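You operate a simulated robot arm through the tools that you are given. There is no shell and no other tool.

You run a simulated robot arm. Do the job below in one go: nothing can be reset, and whatever is moved stays where it is left.

## Task
Bleed the middle radiator, then set its white knob to 2.
Fine: slide the tray under the key, white knob to 5 first. Shut the key once water runs. Spill none.
Where things are to end (x, y in the base frame): middle tray within 0.07 m of [0.89, 0.19].

Only the result counts: the job must be done as asked and must still hold three seconds after the hand-in. Knocking over, shifting, dropping, spilling or breaking anything else fails it.

## Robot
A 7-joint arm with a two-finger parallel gripper, fixed in place. Base frame: the origin is at the foot of the arm, x ahead of it, y to its left, z up. Readings come in m, rad, newtons and seconds.
Its first joint turns from -2.304 to 2.304 rad. Payload 3.91 kg.
Tool frame: the origin (TCP) lies between the finger pads and is the grasp point; the fingertips stand 0.03 m ahead of it; z points along the fingers, y is the line along which they close. Largest opening 0.11 m; finger width 0.02, thickness 0.01; the body of the gripper, 0.048 by 0.112 m, starts 0.055 m behind the TCP.
Orientation is that of the tool frame in the base frame, as a unit quaternion [w, x, y, z]. With the fingers straight down and closing along the base's y, the tool's x points along the base's -x, its y along +y and its z along -z.

## Interface
- The arm moves only by the tool arm_command. Its argument "rows" is a list of rows, each a list of 3 entries, a list of its own where there are three numbers: the shift along the tool's x, y, z in m, then the turn, a rotation vector about the tool's x, y, z in rad, then the finger opening in m, from 0 to 0.11. In form: [[[tx, ty, tz], [wx, wy, wz], hand], ...]. A call has 1 to 20 rows; each row is the pose to reach, as a shift and turn from the pose commanded when the call began, along the tool's axes at that moment. Each row takes 0.2 s and may step no farther than 0.05 m and 0.15 rad from the row before; otherwise, or with a gripper value out of range, the whole call is refused. A pose out of reach is approached as far as the arm can. The call stops where the force on the tool passes 90 N (or 10 N more than at its start, if that is more) or the arm is blocked; 0.2 s more then pass. Each finger travels about 0.108 m/s and halts on what it meets, pressing with about 41 N; the grip force reading is that of the motor and also rises with nothing between the fingers. The clock runs only during rows and for 0.2 s after the last one: add rows that repeat a pose to give the fingers time. It gives the time, the measured TCP pose, the force on the tool (base axes), the opening and the grip force at its end, in the units of the frame above (readings bear some noise), with the torque about the TCP (base axes, N m) and any sound that the robot's microphone picked up.
- Cameras (640 x 400 px; columns grow to the right, rows downward): "scene" is fixed at [0.0543, 0.4982, 1.679]; the picture's right is [-0.98, 0.18, 0.00], its down [0.17, 0.95, -0.25] and it looks along [-0.04, -0.24, -0.97] (base axes); focal length 214 px, centre (320, 200). "wrist" rides on the gripper at [0.072, 0.017, -0.103] in the tool frame; the picture's right is [-0.23, 0.97, 0.00], its down [-0.76, -0.18, -0.62] and it looks along [-0.61, -0.14, 0.78] (tool axes); focal length 222 px, centre (320, 200). There is no depth. A picture from a camera that has moved, and an enlarged one, comes with that camera's place and axes in the base frame and with its lens. The place of the scene camera against the robot may be out by one fixed shift of up to 0.018 m in any direction.
- get_image(camera): a new picture of that camera. No time passes.
- enlarge(camera, box): a new picture of the part [left, top, right, bottom] of that camera's present view, enlarged. No time passes.
- hand_in(): hands the job in; it is judged then, once.

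Nothing tells you positions but the pictures and the camera data. Unless the task says otherwise, let go and move clear before handing in.

The tools are called after "Request:" as name(argument=value, ...) on one line, values as JSON. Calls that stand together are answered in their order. arm_command: Moves the arm, as the interface text tells. Its arguments: {"type":"object","properties":{"rows":{"type":"array","items":{"type":"array"}}},"required":["rows"]} The other tools are called the same way: get_image (camera) takes a picture; enlarge (camera, box) takes an enlarged picture of a part of a camera's view; hand_in () hands the job in.

At the start:

```text
t: 0.0
tcp_pos: [0.3309, 0.4921, 1.4043]
orientation: [0.0, 0.0, 1.0, 0.0]
contact_force: [-0.1, -0.5, 0.6]
moment: [-0.01, 0.01, -0.01]
finger_gap: 0.1098
finger_force: 0.1
```

scene: 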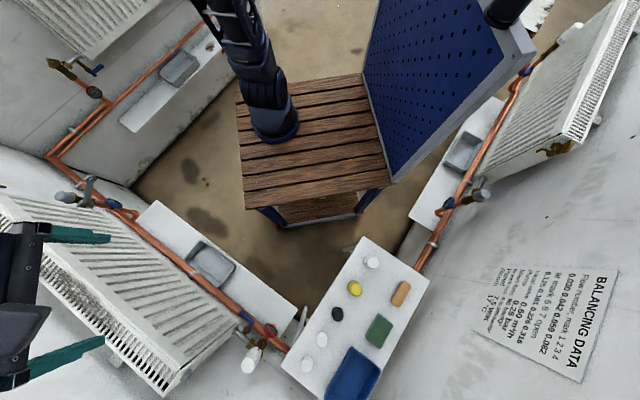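
wrist: 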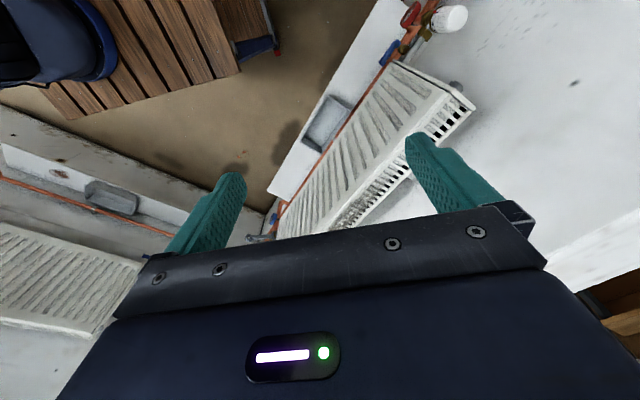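

The scene shows three radiators around the arm, each with pipes, a shelf and a tray, plus a board with knobs and a data sheet. I'll look closer before moving anything.

Request:
enlarge(camera="scene", box=[0, 160, 320, 400])

Request:
enlarge(camera="scene", box=[0, 0, 320, 200])

Request:
enlarge(camera="scene", box=[320, 0, 640, 200])

Request:
enlarge(camera="scene", box=[440, 240, 640, 400])

Request:
enlarge(camera="wrist", box=[220, 0, 520, 250])

Request:
enlarge(camera="scene", box=[180, 220, 440, 400])

```text
1.67 times, centred on (160, 280) of scene
camera zoom: at [0.0543, 0.4982, 1.679], right [-0.98, 0.18, 0.0], down [0.17, 0.95, -0.25], along [-0.04, -0.24, -0.97], focal length 358 px, centre (587, 67)
```

zoom: 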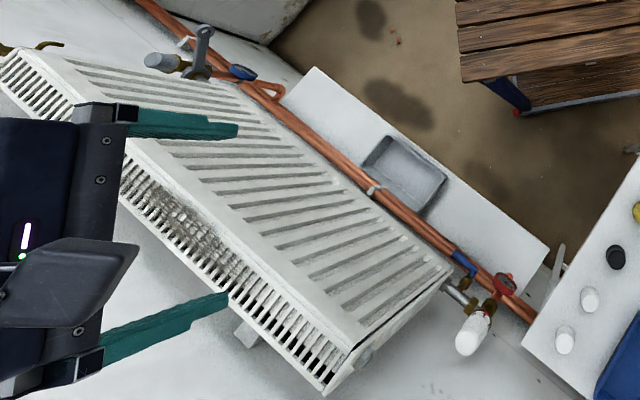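

```text
2.00 times, centred on (160, 100) of scene
camera zoom: at [0.0543, 0.4982, 1.679], right [-0.98, 0.18, 0.0], down [0.17, 0.95, -0.25], along [-0.04, -0.24, -0.97], focal length 429 px, centre (640, 400)
```

zoom: 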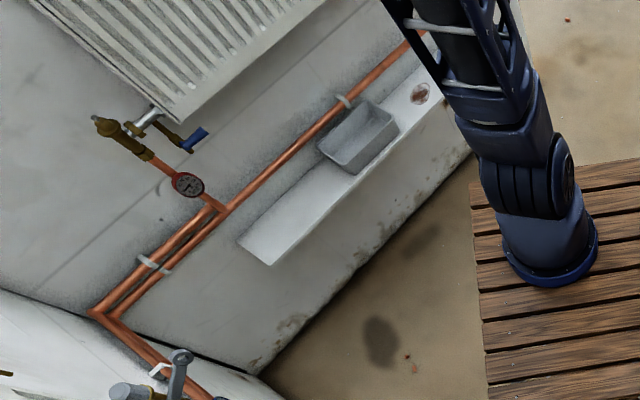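

```text
2.00 times, centred on (480, 100) of scene
camera zoom: at [0.0543, 0.4982, 1.679], right [-0.98, 0.18, 0.0], down [0.17, 0.95, -0.25], along [-0.04, -0.24, -0.97], focal length 429 px, centre (0, 400)
```

zoom: 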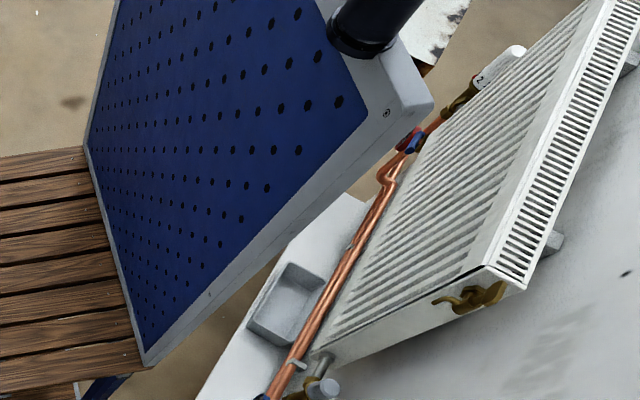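

```text
2.50 times, centred on (540, 320) of scene
camera zoom: at [0.0543, 0.4982, 1.679], right [-0.98, 0.18, 0.0], down [0.17, 0.95, -0.25], along [-0.04, -0.24, -0.97], focal length 536 px, centre (-230, -100)
```

zoom: 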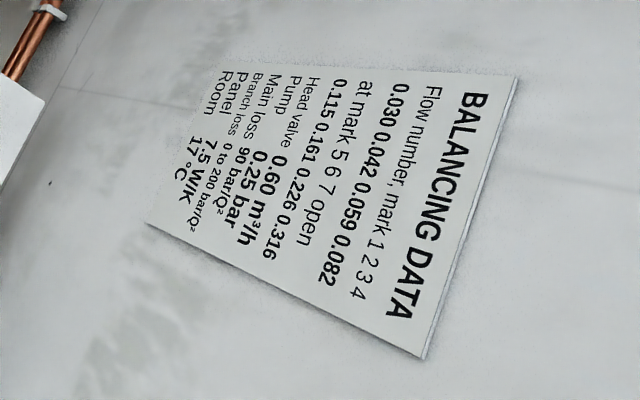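

```text
1.60 times, centred on (370, 125) of wrist
camera zoom: at [0.2566, 0.5079, 1.5069], right [0.23, 0.97, 0.0], down [0.76, -0.18, 0.62], along [0.61, -0.14, -0.78], focal length 355 px, centre (240, 320)
```

zoom: 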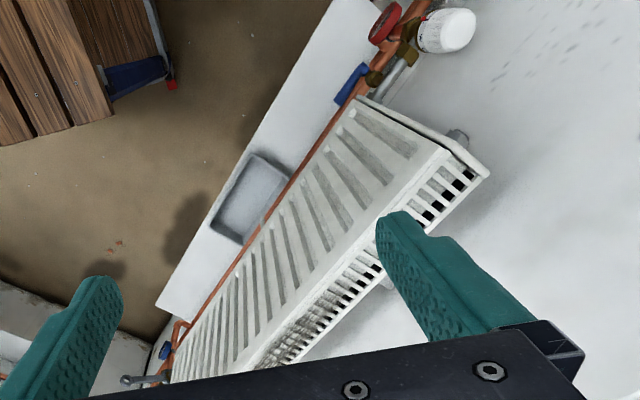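

```text
2.22 times, centred on (310, 310) of scene
camera zoom: at [0.0543, 0.4982, 1.679], right [-0.98, 0.18, 0.0], down [0.17, 0.95, -0.25], along [-0.04, -0.24, -0.97], focal length 477 px, centre (342, -44)
```

zoom: 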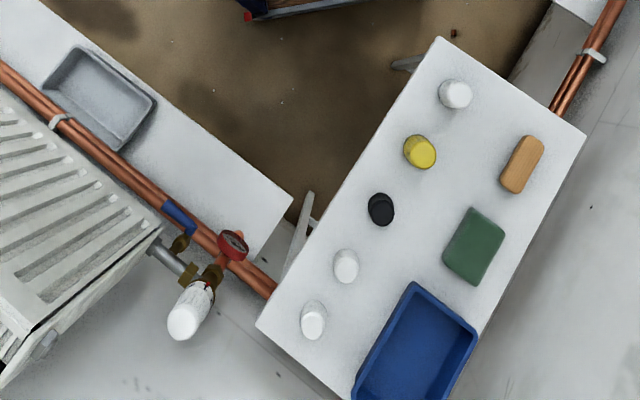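

The middle radiator is the lower-left one in the scene view. It runs from about (0.4, 0.7) to (0.87, 0.22) with its top near z 1.17, and its brass bleed valve is at the far end, roughly above the tray target. I'll move the wrist camera over there for better views.

Request:
arm_command(rows=[[[-0.02, -0.035, 0], [0, 0, 0], 0.06], [[-0.04, -0.07, 0], [0, 0, 0], 0.02], [[-0.06, -0.105, 0], [0, 0, 0], 0], [[-0.08, -0.14, 0], [0, 0, 0], 0], [[-0.1, -0.175, 0], [0, 0, 0], 0], [[-0.12, -0.21, 0], [0, 0, 0], 0], [[-0.14, -0.245, 0], [0, 0, 0], 0], [[-0.16, -0.28, 0], [0, 0, 0], 0], [[-0.18, -0.315, 0], [0, 0, 0], 0], [[-0.2, -0.35, 0], [0, 0, 0], 0], [[-0.22, -0.385, 0], [0, 0, 0], 0], [[-0.24, -0.42, 0], [0, 0, 0], 0], [[-0.26, -0.455, 0], [0, 0, 0], 0], [[-0.28, -0.49, 0], [0, 0, 0], 0], [[-0.28, -0.49, 0], [0, 0, 0], 0]])

Request:
get_image(camera="wrist")

Request:
get_image(camera="scene")

```text
t: 3.2
tcp_pos: [0.6106, 0.0027, 1.4031]
orientation: [0.001, -0.001, 1.0, -0.001]
contact_force: [0.3, 0.2, 0.3]
moment: [-0.01, -0.03, 0.01]
finger_gap: 0.0
finger_force: 37.5
```

```text
taken
camera wrist: at [0.537, 0.0198, 1.5062], right [0.23, 0.97, 0.0], down [0.76, -0.18, 0.62], along [0.61, -0.14, -0.78], focal length 222 px, centre (320, 200)
```

wrist: 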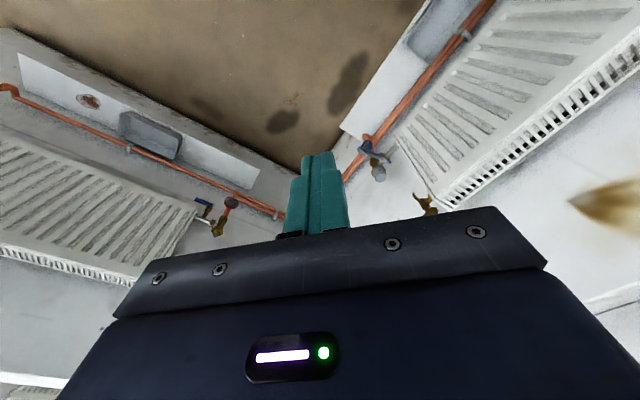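

```text
taken
```

scene: 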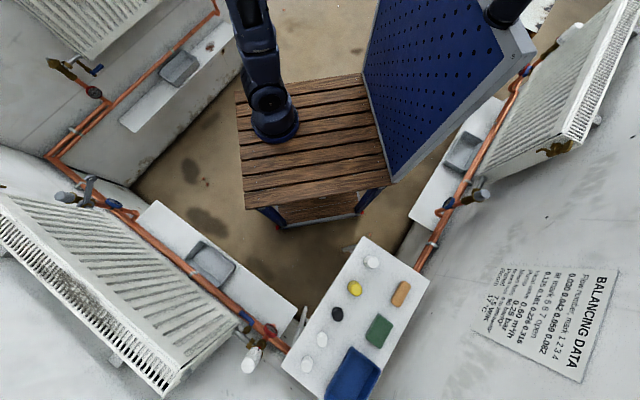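

The brass bleed valve shows at the far top end of the middle radiator. I'll zoom in on it and the neighbouring parts.

Request:
enlarge(camera="wrist", box=[350, 110, 490, 220])

Request:
enlarge(camera="scene", box=[0, 150, 160, 250])

Request:
enlarge(camera="wrist", box=[320, 0, 500, 160])

Request:
enlarge(camera="scene", box=[200, 290, 320, 390])

```text
3.64 times, centred on (420, 165) of wrist
camera zoom: at [0.537, 0.0198, 1.5062], right [0.23, 0.97, 0.0], down [0.76, -0.18, 0.62], along [0.61, -0.14, -0.78], focal length 808 px, centre (-44, 327)
```

zoom: 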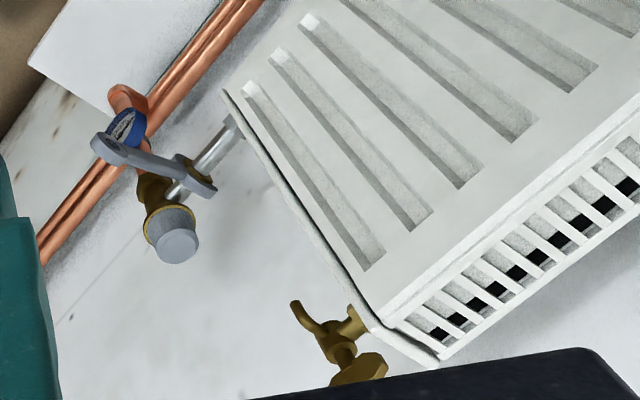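

```text
4.00 times, centred on (80, 200) of scene
camera zoom: at [0.0543, 0.4982, 1.679], right [-0.98, 0.18, 0.0], down [0.17, 0.95, -0.25], along [-0.04, -0.24, -0.97], focal length 858 px, centre (1280, 200)
```

zoom: 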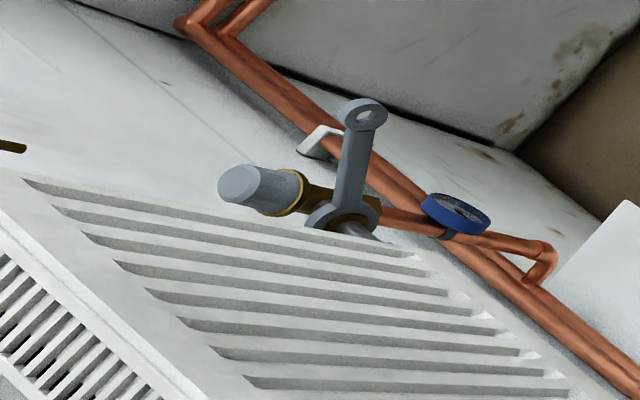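

```text
2.50 times, centred on (410, 80) of wrist
camera zoom: at [0.537, 0.0198, 1.5062], right [0.23, 0.97, 0.0], down [0.76, -0.18, 0.62], along [0.61, -0.14, -0.78], focal length 555 px, centre (95, 500)
```

zoom: 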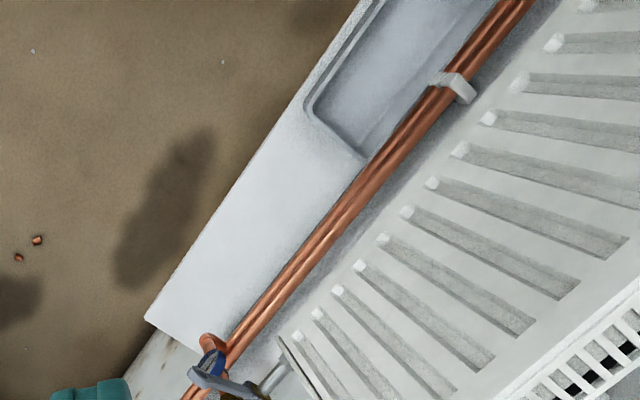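

```text
4.00 times, centred on (260, 340) of scene
camera zoom: at [0.0543, 0.4982, 1.679], right [-0.98, 0.18, 0.0], down [0.17, 0.95, -0.25], along [-0.04, -0.24, -0.97], focal length 858 px, centre (560, -360)
```

zoom: 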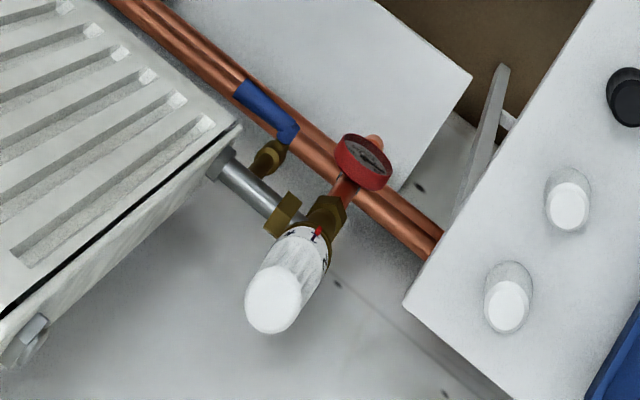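

The bleed valve is near (0.88, 0.17, 1.13), and the tray is centred near (0.63, 0.43) on a shelf at z about 0.47. The white TRV knob is near (0.31, 0.76, 0.97) with a vertical axis. I'll tilt the wrist for a more level view of the bleed key.

Request:
arm_command(rows=[[[0.002, -0.005, 0.025], [0, -0.125, 0], 0], [[0.004, -0.01, 0.05], [0, -0.25, 0], 0], [[0.006, -0.015, 0.075], [0, -0.375, 0], 0], [[0.01, -0.02, 0.1], [0, -0.5, 0], 0], [[0.01, -0.02, 0.1], [0, -0.5, 0], 0]])

Request:
get_image(camera="wrist")

Request:
enlarge(camera="wrist", box=[380, 90, 500, 190])

```text
t: 4.4
tcp_pos: [0.5992, -0.0161, 1.3034]
orientation: [0.248, 0.001, 0.969, -0.001]
contact_force: [-0.1, 0.1, 0.7]
moment: [0.0, -0.01, 0.02]
finger_gap: 0.0003
finger_force: 37.9
```

```text
taken
camera wrist: at [0.4864, -0.0001, 1.3587], right [0.2, 0.97, 0.11], down [0.37, -0.18, 0.91], along [0.91, -0.14, -0.39], focal length 222 px, centre (320, 200)
```

wrist: 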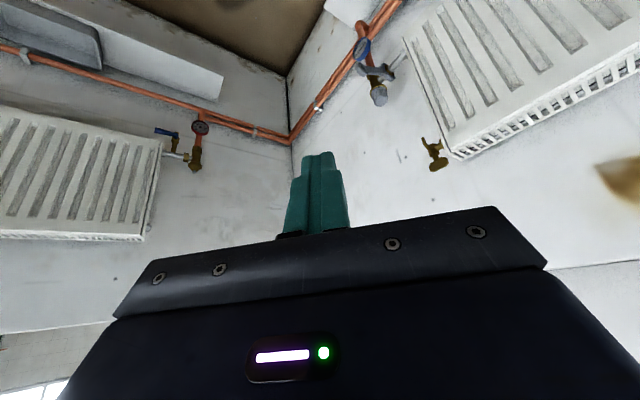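

```text
4.00 times, centred on (440, 140) of wrist
camera zoom: at [0.4864, -0.0001, 1.3587], right [0.2, 0.97, 0.11], down [0.37, -0.18, 0.91], along [0.91, -0.14, -0.39], focal length 888 px, centre (-160, 440)
```

zoom: 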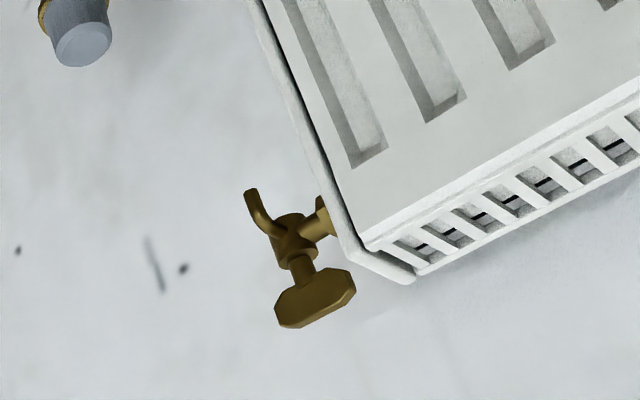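

The bleed key is a brass wing plate on a vertical stem at about (0.90, 0.177, 1.15), closed parallel to the wall, with the spout pointing down toward the room. Next I'll straighten the wrist and yaw it toward the wall to view the tray and white knob.

Request:
arm_command(rows=[[[0.022, 0.029, -0.012], [0, 0.125, 0], 0], [[0.044, 0.058, -0.024], [0, 0.25, 0], 0], [[0.066, 0.087, -0.036], [0, 0.375, 0], 0], [[0.0878, 0.116, -0.0479], [0, 0.5, 0], 0], [[0.0878, 0.116, -0.0479], [0, 0.5, 0], 0]])

Request:
arm_command(rows=[[[0.012, 0.02, 0.03], [0, 0, -0.131], 0], [[0.024, 0.04, 0.06], [0, 0, -0.262], 0], [[0.036, 0.06, 0.09], [0, 0, -0.393], 0], [[0.048, 0.09, 0.12], [0, 0, -0.524], 0], [[0.06, 0.12, 0.15], [0, 0, -0.654], 0], [[0.073, 0.143, 0.18], [0, 0, -0.785], 0], [[0.073, 0.143, 0.2], [0, 0, -0.785], 0]])

Request:
arm_command(rows=[[[0, 0, 0], [0, -0.13, 0], 0], [[0, 0, 0], [0, -0.27, 0], 0], [[0, 0, 0], [0, -0.4, 0], 0], [[0, 0, 0], [0, -0.4, 0], 0]])

Request:
get_image(camera="wrist")

Request:
enlarge(camera="wrist", box=[240, 0, 460, 150])

```text
t: 5.6
tcp_pos: [0.501, 0.0951, 1.3039]
orientation: [-0.001, -0.001, 1.0, 0.001]
contact_force: [-0.8, -0.5, 1.2]
moment: [-0.02, 0.02, 0.02]
finger_gap: 0.0
finger_force: 37.8
```

```text
t: 7.2
tcp_pos: [0.4281, 0.2405, 1.1017]
orientation: [0.0, -0.384, 0.923, 0.001]
contact_force: [-0.1, -1.1, 0.1]
moment: [0.0, 0.03, 0.0]
finger_gap: 0.0
finger_force: 37.9
```

```text
t: 8.2
tcp_pos: [0.4267, 0.2397, 1.103]
orientation: [0.183, -0.375, 0.906, 0.076]
contact_force: [-0.6, -0.2, -0.4]
moment: [0.0, -0.02, 0.03]
finger_gap: 0.0001
finger_force: 37.3
```

```text
taken
camera wrist: at [0.3387, 0.1762, 1.1701], right [-0.54, 0.84, 0.09], down [0.45, 0.2, 0.87], along [0.71, 0.51, -0.48], focal length 222 px, centre (320, 200)
```

wrist: 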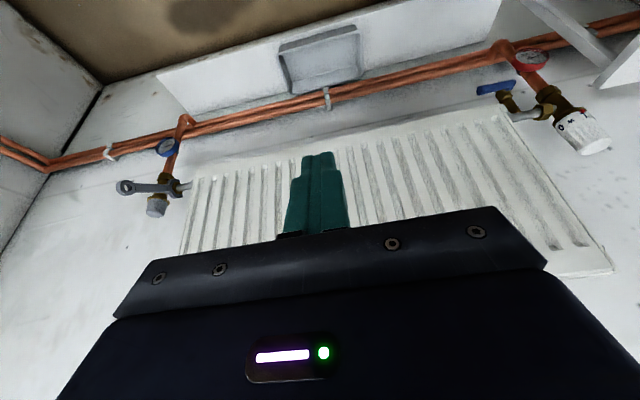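

```text
2.67 times, centred on (350, 75) of wrist
camera zoom: at [0.3387, 0.1762, 1.1701], right [-0.54, 0.84, 0.09], down [0.45, 0.2, 0.87], along [0.71, 0.51, -0.48], focal length 592 px, centre (240, 533)
```

zoom: 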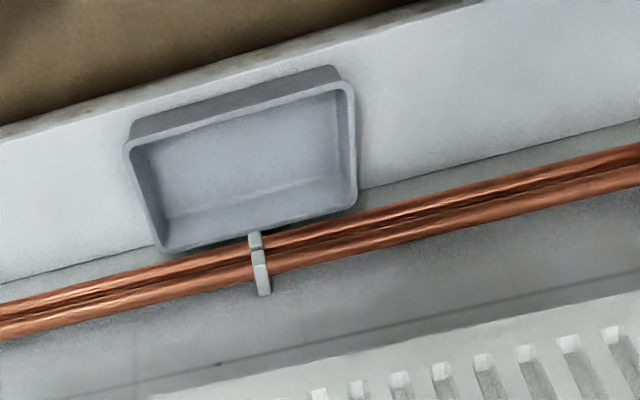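

The tray rim spans about u 0.01–0.25 along the wall at rim height z≈0.50, clear of the pipes. I'll approach its near short end with tilted fingers that close along the wall, stopping short first.

Request:
arm_command(rows=[[[0, 0.0124, 0.0459], [0, 0, 0], 0.05], [[0, 0.0248, 0.0918], [0, 0, 0], 0.05], [[0, 0.0372, 0.1377], [0, 0, 0], 0.05], [[-0.002, 0.0496, 0.1836], [0, 0, 0], 0.05], [[-0.003, 0.062, 0.2295], [0, 0, 0], 0.05], [[-0.004, 0.0744, 0.2754], [0, 0, 0], 0.05], [[-0.004, 0.0868, 0.3213], [0, 0, 0], 0.05], [[-0.005, 0.0992, 0.3672], [0, 0, 0], 0.05], [[-0.005, 0.1116, 0.4131], [0, 0, 0], 0.05], [[-0.0057, 0.124, 0.4593], [0, 0, 0], 0.05], [[-0.0057, 0.124, 0.4593], [0, 0, 0], 0.05]])

Request:
get_image(camera="wrist")

Request:
get_image(camera="scene")

```text
t: 10.6
tcp_pos: [0.4694, 0.4586, 0.6817]
orientation: [0.183, -0.376, 0.905, 0.076]
contact_force: [0.3, -0.6, 0.7]
moment: [0.0, 0.0, 0.03]
finger_gap: 0.0503
finger_force: 0.0
```

```text
taken
camera wrist: at [0.3815, 0.3946, 0.7495], right [-0.54, 0.84, 0.09], down [0.45, 0.2, 0.87], along [0.71, 0.51, -0.48], focal length 222 px, centre (320, 200)
```

wrist: 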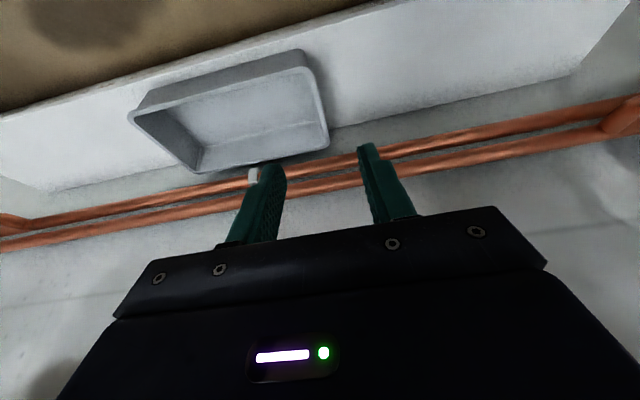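

```text
taken
```

scene: 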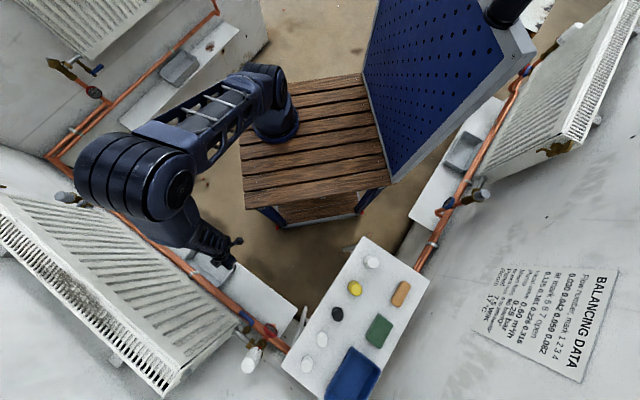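

The arm reached the waypoint cleanly. I'll remeasure the tray at close range.

Request:
enlarge(camera="wrist", box=[110, 30, 430, 230])

```text
2.00 times, centred on (270, 130) of wrist
camera zoom: at [0.3815, 0.3946, 0.7495], right [-0.54, 0.84, 0.09], down [0.45, 0.2, 0.87], along [0.71, 0.51, -0.48], focal length 444 px, centre (420, 340)
```

zoom: 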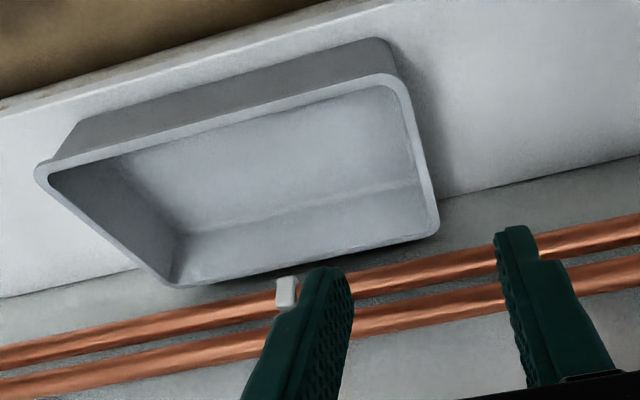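

The rim height is about 0.51 and the near end wall is at u≈0.015. I'll straddle that end wall with the open fingers.

Request:
arm_command(rows=[[[-0.001, -0.0104, 0.03], [0, 0, 0], 0.05], [[-0.002, -0.0104, 0.07], [0, 0, 0], 0.05], [[-0.003, -0.0104, 0.11], [0, 0, 0], 0.05], [[-0.003, -0.0104, 0.14], [0, 0, 0], 0.05], [[-0.003, -0.0104, 0.165], [0, 0, 0], 0.05], [[-0.003, -0.0104, 0.165], [0, 0, 0], 0.05]])

Request:
get_image(camera="wrist")

Request:
enlarge(camera="wrist", box=[180, 60, 500, 260])

```text
t: 12.0
tcp_pos: [0.5242, 0.4991, 0.531]
orientation: [0.182, -0.376, 0.905, 0.076]
contact_force: [0.1, -0.3, -0.3]
moment: [0.01, -0.02, -0.01]
finger_gap: 0.05
finger_force: 0.0
```

```text
taken
camera wrist: at [0.4357, 0.4342, 0.5983], right [-0.54, 0.84, 0.09], down [0.45, 0.2, 0.87], along [0.71, 0.51, -0.48], focal length 222 px, centre (320, 200)
```

wrist: 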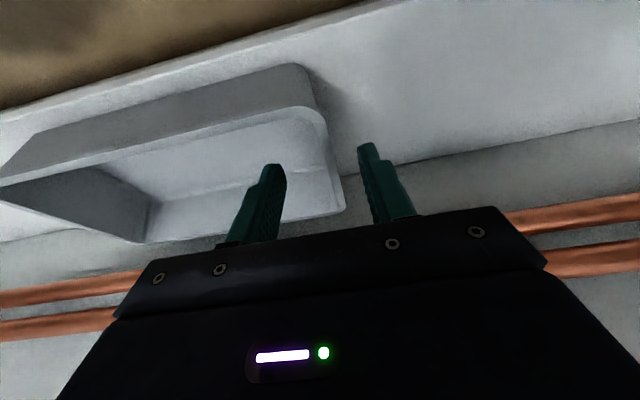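

```text
2.00 times, centred on (340, 160) of wrist
camera zoom: at [0.4357, 0.4342, 0.5983], right [-0.54, 0.84, 0.09], down [0.45, 0.2, 0.87], along [0.71, 0.51, -0.48], focal length 444 px, centre (280, 280)
```

zoom: 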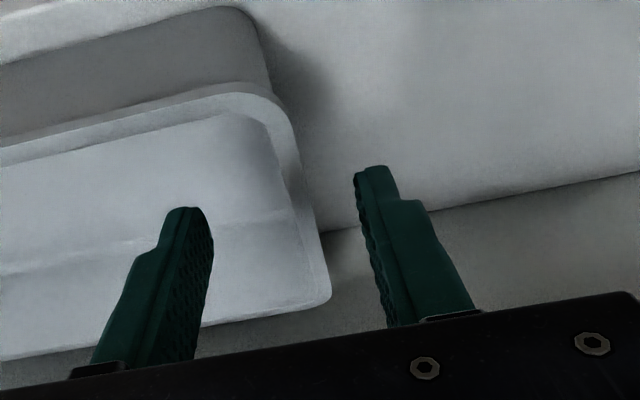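

The fingers straddle the end wall well. I'll lower them slightly and close.

Request:
arm_command(rows=[[[0, 0, 0.015], [0, 0, 0], 0.05], [[0, 0, 0.03], [0, 0, 0], 0.05], [[0, 0, 0.03], [0, 0, 0], 0.03], [[0, 0, 0.03], [0, 0, 0], 0.01], [[0, 0, 0.03], [0, 0, 0], 0], [[0, 0, 0.03], [0, 0, 0], 0], [[0, 0, 0.03], [0, 0, 0], 0]])

Request:
enlarge(camera="wrist", box=[180, 60, 500, 260])

```text
t: 13.6
tcp_pos: [0.5322, 0.5059, 0.5034]
orientation: [0.184, -0.375, 0.905, 0.077]
contact_force: [-1.0, 1.1, 4.8]
moment: [-0.78, -0.76, -0.04]
finger_gap: 0.0039
finger_force: 40.8
```

```text
2.00 times, centred on (340, 160) of wrist
camera zoom: at [0.4441, 0.4426, 0.5712], right [-0.54, 0.84, 0.09], down [0.45, 0.2, 0.87], along [0.71, 0.51, -0.48], focal length 444 px, centre (280, 280)
```

zoom: 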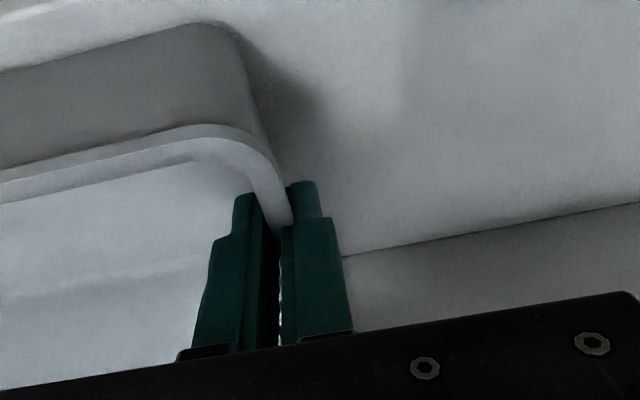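

The wall is gripped (gap 4 mm). Now I'll slide the tray 0.364 m along the shelf toward the key.

Request:
arm_command(rows=[[[0, -0.01, 0], [0, 0, 0], 0], [[0, -0.03, 0], [0, 0, 0], 0], [[0, -0.055, 0], [0, 0, 0], 0], [[0, -0.08, 0], [0, 0, 0], 0], [[0, -0.105, 0], [0, 0, 0], 0], [[0, -0.13, 0], [0, 0, 0], 0], [[0, -0.155, 0], [0, 0, 0], 0], [[0, -0.18, 0], [0, 0, 0], 0], [[0, -0.18, 0], [0, 0, 0], 0]])

Request:
get_image(camera="wrist")

Request:
get_image(camera="scene")

```text
t: 15.6
tcp_pos: [0.6595, 0.3797, 0.5043]
orientation: [0.184, -0.375, 0.905, 0.076]
contact_force: [1.4, -1.1, 4.3]
moment: [-0.76, -0.88, 0.01]
finger_gap: 0.0039
finger_force: 41.2
```

```text
taken
camera wrist: at [0.5716, 0.3164, 0.5719], right [-0.54, 0.84, 0.09], down [0.45, 0.2, 0.87], along [0.71, 0.51, -0.48], focal length 222 px, centre (320, 200)
```

wrist: 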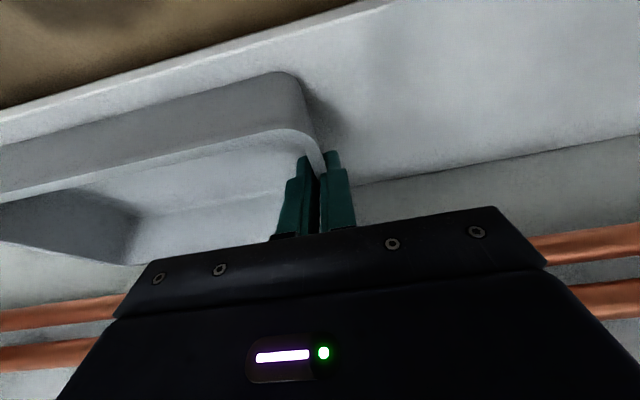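

```text
taken
```

scene: 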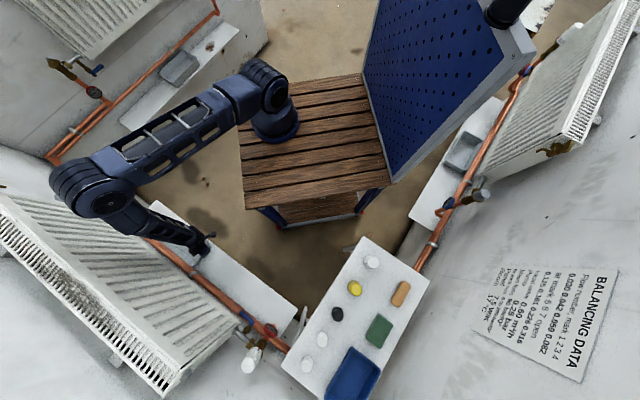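

The slide is going smoothly and forces are low. I'll do the second half.

Request:
arm_command(rows=[[[0, -0.015, 0], [0, 0, 0], 0], [[0, -0.04, 0], [0, 0, 0], 0], [[0, -0.065, 0], [0, 0, 0], 0], [[0, -0.09, 0], [0, 0, 0], 0], [[0, -0.115, 0], [0, 0, 0], 0], [[0, -0.14, 0], [0, 0, 0], 0], [[0, -0.165, 0], [0, 0, 0], 0], [[0, -0.184, 0], [0, 0, 0], 0], [[0, -0.184, 0], [0, 0, 0], 0]])

Request:
get_image(camera="wrist")

Request:
get_image(camera="scene")

```text
t: 17.6
tcp_pos: [0.791, 0.2495, 0.505]
orientation: [0.184, -0.374, 0.906, 0.076]
contact_force: [0.5, -0.7, 2.9]
moment: [-0.69, -0.91, -0.05]
finger_gap: 0.0036
finger_force: 41.5
```

```text
taken
camera wrist: at [0.7028, 0.1855, 0.5713], right [-0.54, 0.84, 0.09], down [0.45, 0.2, 0.87], along [0.71, 0.51, -0.48], focal length 222 px, centre (320, 200)
```

wrist: 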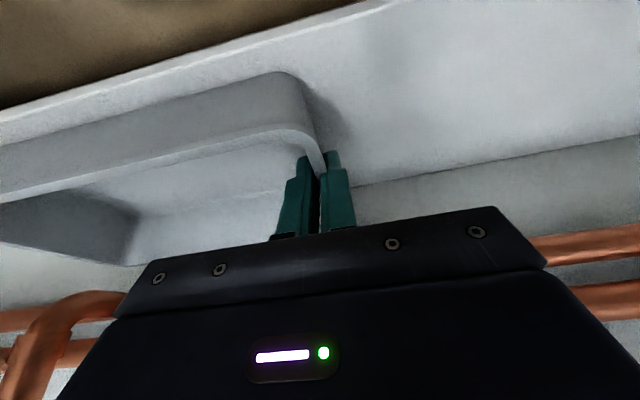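

```text
taken
```

scene: 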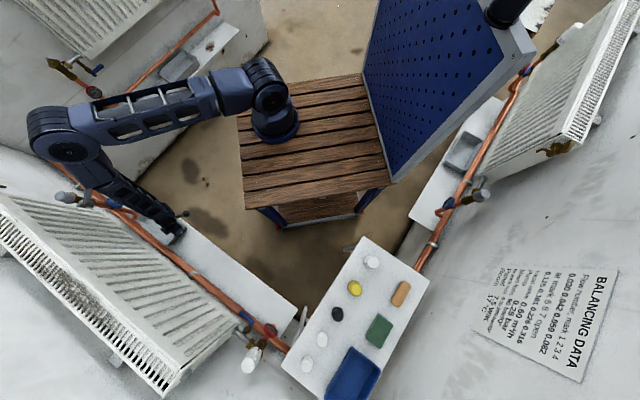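

The tray is now under the key, centred around (0.885, 0.18), with the spout tip at about (0.895, 0.162). I'll release and retreat along the tool axis.

Request:
arm_command(rows=[[[0, 0, 0], [0, 0, 0], 0.02], [[0, 0, 0], [0, 0, 0], 0.04], [[0, 0, 0], [0, 0, 0], 0.04], [[0, 0, -0.02], [0, 0, 0], 0.04], [[0, 0, -0.05], [0, 0, 0], 0.04], [[0, 0, -0.09], [0, 0, 0], 0.04], [[0, 0, -0.13], [0, 0, 0], 0.04], [[0, 0, -0.17], [0, 0, 0], 0.04], [[0, 0, -0.21], [0, 0, 0], 0.04], [[0, 0, -0.25], [0, 0, 0], 0.04], [[0, 0, -0.25], [0, 0, 0], 0.04]])

Request:
get_image(camera="wrist")

```text
t: 20.0
tcp_pos: [0.7219, 0.1778, 0.7357]
orientation: [0.183, -0.375, 0.905, 0.077]
contact_force: [0.2, 0.4, -0.5]
moment: [0.0, 0.01, -0.02]
finger_gap: 0.04
finger_force: 0.2
```

```text
taken
camera wrist: at [0.634, 0.114, 0.8027], right [-0.54, 0.84, 0.09], down [0.45, 0.2, 0.87], along [0.71, 0.51, -0.48], focal length 222 px, centre (320, 200)
```

wrist: 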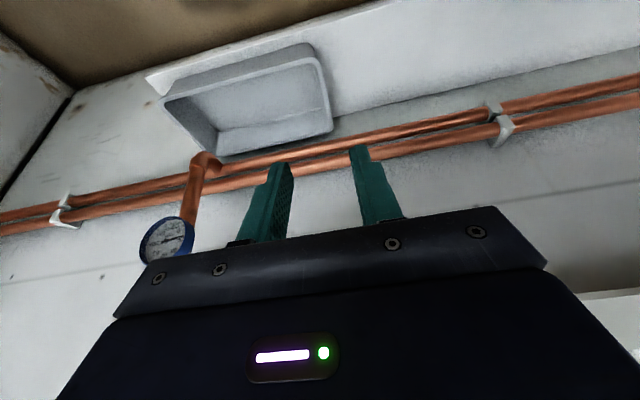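

The tray centre measures about (0.881, 0.185), within 1 cm of the target. I'll back up and move across to view the white knob.

Request:
arm_command(rows=[[[-0.002, 0, -0.048], [0, 0, 0], 0.04], [[-0.004, 0, -0.096], [0, 0, 0], 0.04], [[-0.006, 0, -0.144], [0, 0, 0], 0.04], [[-0.008, 0, -0.192], [0, 0, 0], 0.04], [[-0.01, 0, -0.24], [0, 0, 0], 0.04], [[-0.012, 0, -0.288], [0, 0, 0], 0.04], [[-0.014, 0, -0.336], [0, 0, 0], 0.04], [[-0.016, 0, -0.384], [0, 0, 0], 0.04], [[-0.016, 0, -0.388], [0, 0, 0], 0.04]])

Request:
arm_command(rows=[[[-0.009, 0.044, 0.002], [0, 0, 0], 0.04], [[-0.018, 0.088, 0.004], [0, 0, 0], 0.04], [[-0.027, 0.132, 0.006], [0, 0, 0], 0.04], [[-0.036, 0.176, 0.008], [0, 0, 0], 0.04], [[-0.045, 0.22, 0.01], [0, 0, 0], 0.04], [[-0.054, 0.264, 0.012], [0, 0, 0], 0.04], [[-0.063, 0.308, 0.014], [0, 0, 0], 0.04], [[-0.072, 0.352, 0.016], [0, 0, 0], 0.04], [[-0.081, 0.396, 0.018], [0, 0, 0], 0.04], [[-0.09, 0.44, 0.02], [0, 0, 0], 0.04], [[-0.099, 0.484, 0.021], [0, 0, 0], 0.04], [[-0.108, 0.528, 0.022], [0, 0, 0], 0.04], [[-0.117, 0.572, 0.024], [0, 0, 0], 0.04], [[-0.127, 0.613, 0.026], [0, 0, 0], 0.04], [[-0.127, 0.613, 0.026], [0, 0, 0], 0.04]])

Request:
get_image(camera="wrist")

Request:
get_image(camera="scene")

```text
t: 22.0
tcp_pos: [0.6254, 0.0843, 1.0992]
orientation: [0.183, -0.375, 0.906, 0.077]
contact_force: [0.0, -1.2, -0.1]
moment: [0.06, 0.04, 0.0]
finger_gap: 0.0399
finger_force: 0.1
```

```text
t: 25.2
tcp_pos: [0.2816, 0.6071, 1.125]
orientation: [0.183, -0.375, 0.906, 0.075]
contact_force: [-0.5, 0.1, 0.1]
moment: [-0.01, 0.03, -0.01]
finger_gap: 0.0401
finger_force: 0.1
```

```text
taken
camera wrist: at [0.1935, 0.5427, 1.1917], right [-0.54, 0.84, 0.09], down [0.45, 0.2, 0.87], along [0.71, 0.51, -0.48], focal length 222 px, centre (320, 200)
```

wrist: 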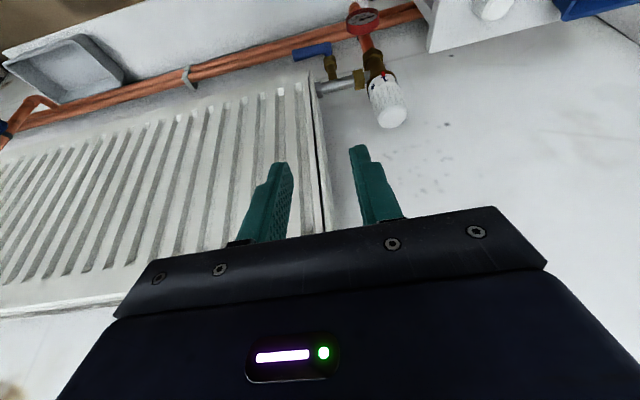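

```text
taken
```

scene: 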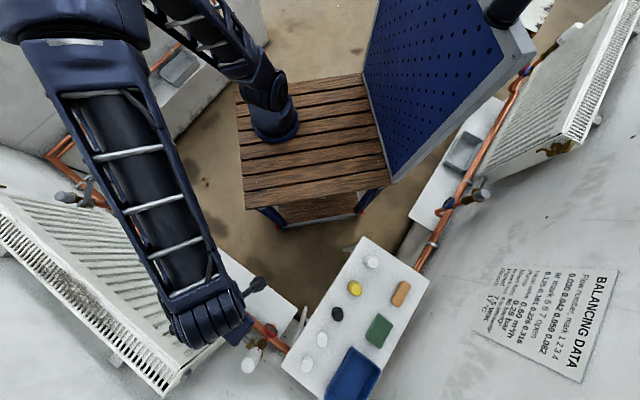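

Request:
enlarge(camera="wrist", box=[345, 40, 425, 135])

Request:
enlarge(camera="scene", box=[230, 330, 290, 380])

```text
4.21 times, centred on (385, 88) of wrist
camera zoom: at [0.1935, 0.5427, 1.1917], right [-0.54, 0.84, 0.09], down [0.45, 0.2, 0.87], along [0.71, 0.51, -0.48], focal length 935 px, centre (46, 674)
```

zoom: 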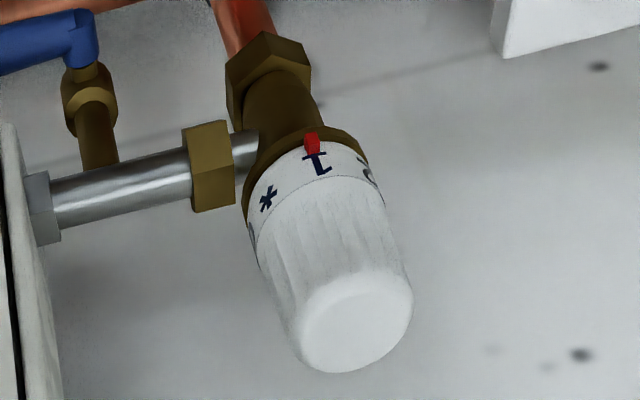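

```text
8.00 times, centred on (260, 355) of scene
camera zoom: at [0.0543, 0.4982, 1.679], right [-0.98, 0.18, 0.0], down [0.17, 0.95, -0.25], along [-0.04, -0.24, -0.97], focal length 1716 px, centre (800, -1040)
```

zoom: 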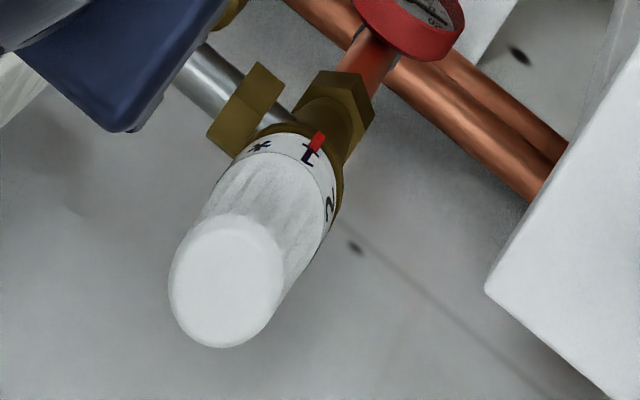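

The white knob has a fixed red pointer on the room side and currently reads 1, with "2" lying clockwise from above, so I need to turn the knob counter-clockwise to raise it. I'll straighten the wrist, yaw it so the camera stays clear of wall and radiator, and hover above the knob.

Request:
arm_command(rows=[[[-0.01, 0, -0.025], [0, 0.13, 0], 0.07], [[-0.02, 0, -0.05], [0, 0.27, 0], 0.07], [[-0.031, 0, -0.0737], [0, 0.4, 0], 0.07], [[-0.031, 0, -0.0737], [0, 0.4, 0], 0.07]])

Request:
arm_command(rows=[[[0, 0.009, 0], [0, 0, 0.143], 0.07], [[0, 0.018, 0], [0, 0, 0.286], 0.07], [[0, 0.027, 0], [0, 0, 0.428], 0.07], [[0, 0.036, 0], [0, 0, 0.571], 0.07], [[0, 0.045, 0], [0, 0, 0.714], 0.07], [[0, 0.054, 0], [0, 0, 0.857], 0.07], [[0, 0.063, 0], [0, 0, 1.0], 0.07], [[0, 0.072, 0], [0, 0, 1.142], 0.07], [[0, 0.081, 0], [0, 0, 1.285], 0.07], [[0, 0.09, 0], [0, 0, 1.428], 0.07], [[0, 0.096, 0], [0, 0, 1.571], 0.07], [[-0.04, 0.096, 0], [0, 0, 1.571], 0.07], [[-0.08, 0.096, 0.02], [0, 0, 1.571], 0.07], [[-0.11, 0.096, 0.04], [0, 0, 1.571], 0.07], [[-0.12, 0.096, 0.065], [0, 0, 1.571], 0.07], [[-0.12, 0.096, 0.065], [0, 0, 1.571], 0.07]])

Request:
get_image(camera="wrist")

Request:
get_image(camera="scene")

```text
t: 26.2
tcp_pos: [0.2806, 0.6075, 1.2035]
orientation: [-0.001, -0.382, 0.924, -0.001]
contact_force: [0.3, 0.5, 0.0]
moment: [0.05, 0.03, 0.01]
finger_gap: 0.0698
finger_force: 0.1
```

```text
t: 29.6
tcp_pos: [0.2984, 0.7595, 1.1395]
orientation: [-0.001, 0.382, 0.924, 0.0]
contact_force: [-0.3, -0.4, -0.4]
moment: [-0.04, -0.02, -0.04]
finger_gap: 0.07
finger_force: 0.1
```

```text
taken
camera wrist: at [0.2583, 0.8228, 1.2421], right [0.85, 0.53, 0.0], down [0.41, -0.66, 0.62], along [0.33, -0.53, -0.78], focal length 222 px, centre (320, 200)
```

wrist: 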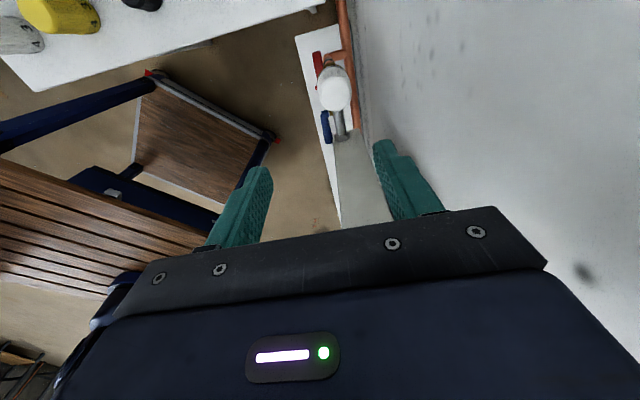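

```text
taken
```

scene: 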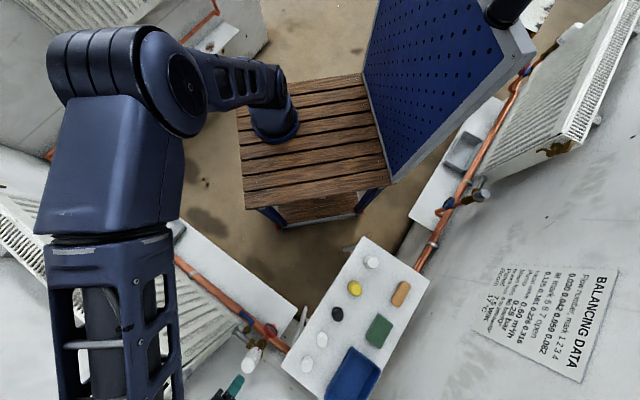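

Request:
enlarge(camera="wrist", box=[280, 30, 420, 150])

```text
3.33 times, centred on (350, 90) of wrist
camera zoom: at [0.2583, 0.8228, 1.2421], right [0.85, 0.53, 0.0], down [0.41, -0.66, 0.62], along [0.33, -0.53, -0.78], focal length 740 px, centre (220, 567)
```

zoom: 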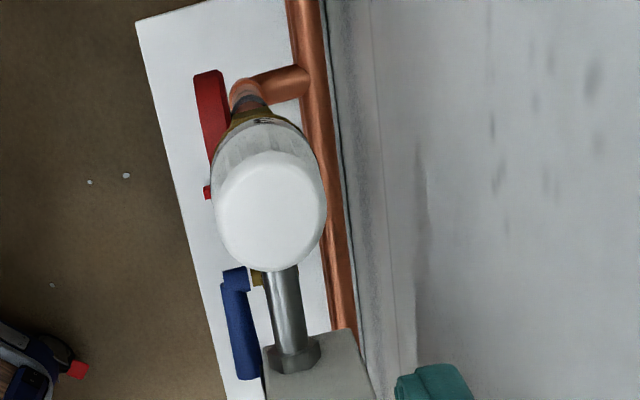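

The cap centre is at about (0.310, 0.775) with its top at z≈0.945 and a diameter of about 4 cm. I'll centre over it and descend with the fingers open.

Request:
arm_command(rows=[[[0.003, 0.019, 0.0], [0, 0, 0], 0.065], [[0.003, 0.019, 0.045], [0, 0, 0], 0.065], [[0.003, 0.019, 0.09], [0, 0, 0], 0.065], [[0.003, 0.019, 0.125], [0, 0, 0], 0.065], [[0.003, 0.019, 0.15], [0, 0, 0], 0.065], [[0.003, 0.019, 0.15], [0, 0, 0], 0.065]])

Request:
enlarge(camera="wrist", box=[200, 40, 440, 220])

```text
t: 31.0
tcp_pos: [0.3088, 0.7756, 0.9897]
orientation: [0.0, 0.383, 0.924, -0.001]
contact_force: [0.1, 0.0, -0.7]
moment: [0.07, 0.0, 0.01]
finger_gap: 0.0649
finger_force: 0.1
```

```text
2.22 times, centred on (320, 130) of wrist
camera zoom: at [0.2691, 0.8385, 1.0925], right [0.85, 0.53, 0.0], down [0.41, -0.66, 0.62], along [0.33, -0.53, -0.78], focal length 494 px, centre (320, 356)
```

zoom: 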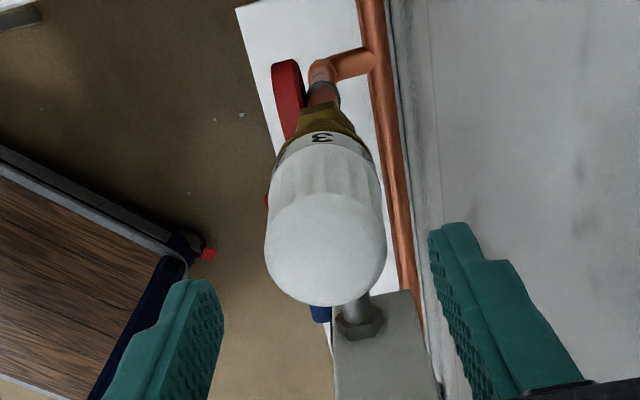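

The knob is centred between the fingers, and the "3" sits about 100° from the pointer, so marks are about 51° apart. I'll descend and grip the knob.

Request:
arm_command(rows=[[[0, 0, 0.03], [0, 0, 0], 0.065], [[0, 0, 0.054], [0, 0, 0], 0.065], [[0, 0, 0.054], [0, 0, 0], 0.045], [[0, 0, 0.054], [0, 0, 0], 0.025], [[0, 0, 0.054], [0, 0, 0], 0.025], [[0, 0, 0.054], [0, 0, 0], 0.025]])

Request:
enlarge(camera="wrist", box=[200, 40, 440, 220])

```text
t: 32.4
tcp_pos: [0.3105, 0.7769, 0.9343]
orientation: [0.0, 0.384, 0.923, 0.001]
contact_force: [10.6, 14.0, -0.9]
moment: [0.66, -0.35, 0.13]
finger_gap: 0.0443
finger_force: 45.3
```

```text
2.22 times, centred on (320, 130) of wrist
camera zoom: at [0.2697, 0.8393, 1.0389], right [0.85, 0.53, 0.0], down [0.41, -0.66, 0.62], along [0.33, -0.53, -0.78], focal length 494 px, centre (320, 356)
```

zoom: 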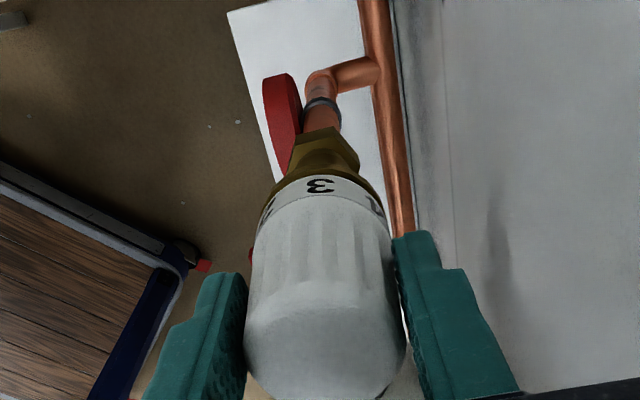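

The grip is solid on the knob (44 mm), with a slight offset in +n that I'll correct. I'll turn it counter-clockwise by 90° first.

Request:
arm_command(rows=[[[0, 0.0025, 0], [0, 0, 0], 0.025], [[0, 0.0025, 0], [0, 0, -0.131], 0.025], [[0, 0.0025, 0], [0, 0, -0.262], 0.025], [[0, 0.0025, 0], [0, 0, -0.393], 0.025], [[0, 0.0025, 0], [0, 0, -0.524], 0.025], [[0, 0.0025, 0], [0, 0, -0.654], 0.025], [[0, 0.0025, 0], [0, 0, -0.785], 0.025], [[0, 0.0025, 0], [0, 0, -0.916], 0.025], [[0, 0.0025, 0], [0, 0, -1.047], 0.025], [[0, 0.0025, 0], [0, 0, -1.178], 0.025], [[0, 0.0025, 0], [0, 0, -1.309], 0.025], [[0, 0.0025, 0], [0, 0, -1.44], 0.025], [[0, 0.0025, 0], [0, 0, -1.571], 0.025], [[0, 0.0025, 0], [0, 0, -1.571], 0.025]])

Request:
get_image(camera="wrist")

Request:
enlarge(camera="wrist", box=[200, 40, 440, 220])

```text
t: 35.4
tcp_pos: [0.3123, 0.7767, 0.9351]
orientation: [0.001, -0.382, 0.924, 0.001]
contact_force: [34.1, -35.1, 9.0]
moment: [-1.35, -1.0, 0.09]
finger_gap: 0.0492
finger_force: 24.7
```

```text
taken
camera wrist: at [0.2484, 0.7365, 1.0385], right [-0.53, 0.85, 0.0], down [0.66, 0.41, 0.62], along [0.53, 0.33, -0.78], focal length 222 px, centre (320, 200)
```

wrist: 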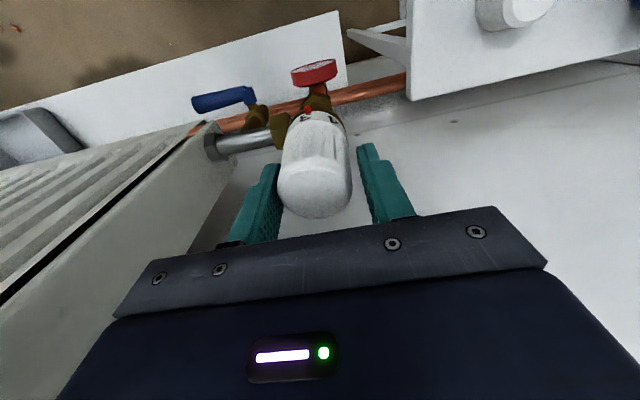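

```text
2.22 times, centred on (320, 130) of wrist
camera zoom: at [0.2484, 0.7365, 1.0385], right [-0.53, 0.85, 0.0], down [0.66, 0.41, 0.62], along [0.53, 0.33, -0.78], focal length 494 px, centre (320, 356)
```

zoom: 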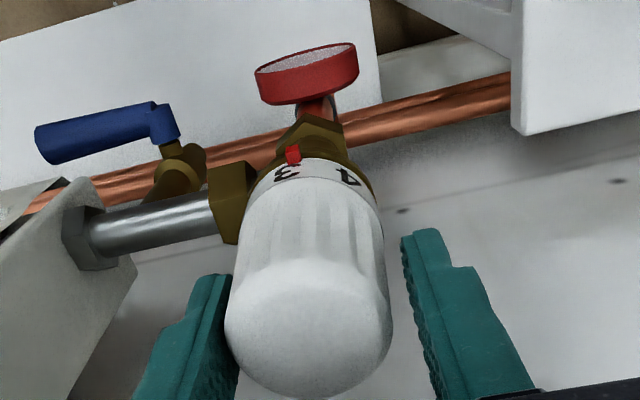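

The knob now reads about 3, but the side load (about 49 N along u) shows my grip centre is about 5 mm off along u. I'll open, recentre and look.

Request:
arm_command(rows=[[[0, 0, 0], [0, 0, 0], 0.065], [[0, -0.005, 0], [0, 0, 0], 0.065], [[0, -0.005, 0], [0, 0, 0], 0.065]])

Request:
enlarge(camera="wrist", box=[200, 40, 440, 220])

```text
t: 36.2
tcp_pos: [0.3128, 0.7732, 0.9341]
orientation: [0.0, -0.383, 0.924, -0.001]
contact_force: [0.0, -0.5, 0.4]
moment: [-0.04, 0.02, 0.02]
finger_gap: 0.0652
finger_force: 0.1
```

```text
2.22 times, centred on (320, 130) of wrist
camera zoom: at [0.2496, 0.7342, 1.0379], right [-0.53, 0.85, 0.0], down [0.66, 0.41, 0.62], along [0.53, 0.33, -0.78], focal length 494 px, centre (320, 356)
```

zoom: 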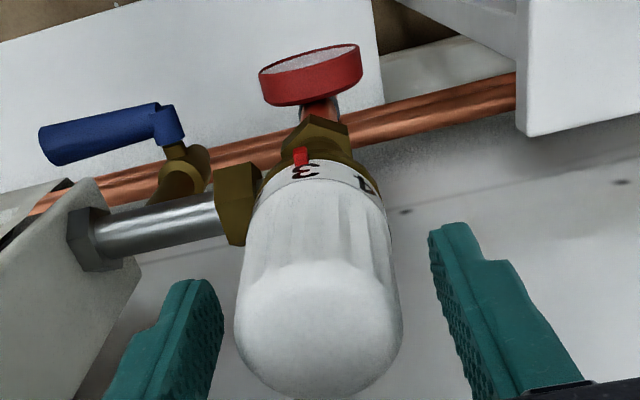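

It's released and well centred, and the knob reads 3. I'll swing back with the fingers open, re-grip and turn another 90° or so.

Request:
arm_command(rows=[[[-0.001, -0.001, 0], [0, 0, 0.14], 0.07], [[-0.001, -0.001, 0], [0, 0, 0.28], 0.07], [[-0.001, -0.001, 0], [0, 0, 0.42], 0.07], [[-0.001, -0.001, 0], [0, 0, 0.56], 0.07], [[-0.001, -0.001, 0], [0, 0, 0.7], 0.07], [[-0.001, -0.001, 0], [0, 0, 0.84], 0.07], [[-0.001, -0.001, 0], [0, 0, 0.98], 0.07], [[-0.001, -0.001, 0], [0, 0, 1.12], 0.07], [[-0.001, -0.001, 0], [0, 0, 1.26], 0.07], [[-0.001, -0.001, 0], [0, 0, 1.4], 0.07], [[-0.001, -0.001, 0], [0, 0, 1.54], 0.07], [[-0.001, -0.001, 0], [0, 0, 1.6], 0.05], [[-0.001, -0.001, 0], [0, 0, 1.6], 0.03], [[-0.001, -0.001, 0], [0, 0, 1.6], 0.03], [[-0.001, -0.001, 0], [0, 0, 1.6], 0.03]])

Request:
enlarge(camera="wrist", box=[200, 40, 440, 220])

```text
t: 39.4
tcp_pos: [0.3144, 0.7727, 0.9345]
orientation: [-0.001, 0.395, 0.919, 0.0]
contact_force: [-22.3, -26.6, 1.8]
moment: [-1.08, 0.91, 0.03]
finger_gap: 0.044
finger_force: 45.0
```

```text
2.22 times, centred on (320, 130) of wrist
camera zoom: at [0.2756, 0.8369, 1.0373], right [0.86, 0.5, 0.0], down [0.4, -0.67, 0.62], along [0.31, -0.54, -0.78], focal length 494 px, centre (320, 356)
```

zoom: 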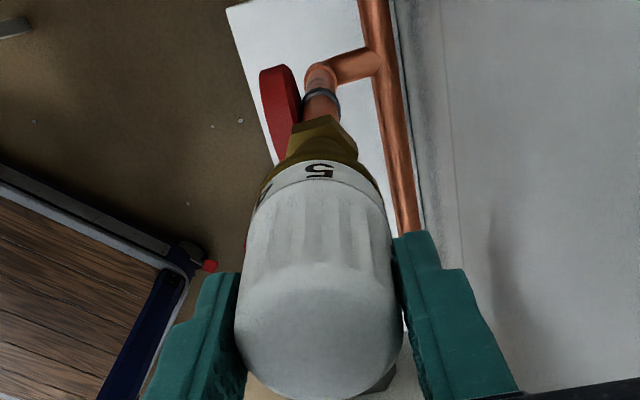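

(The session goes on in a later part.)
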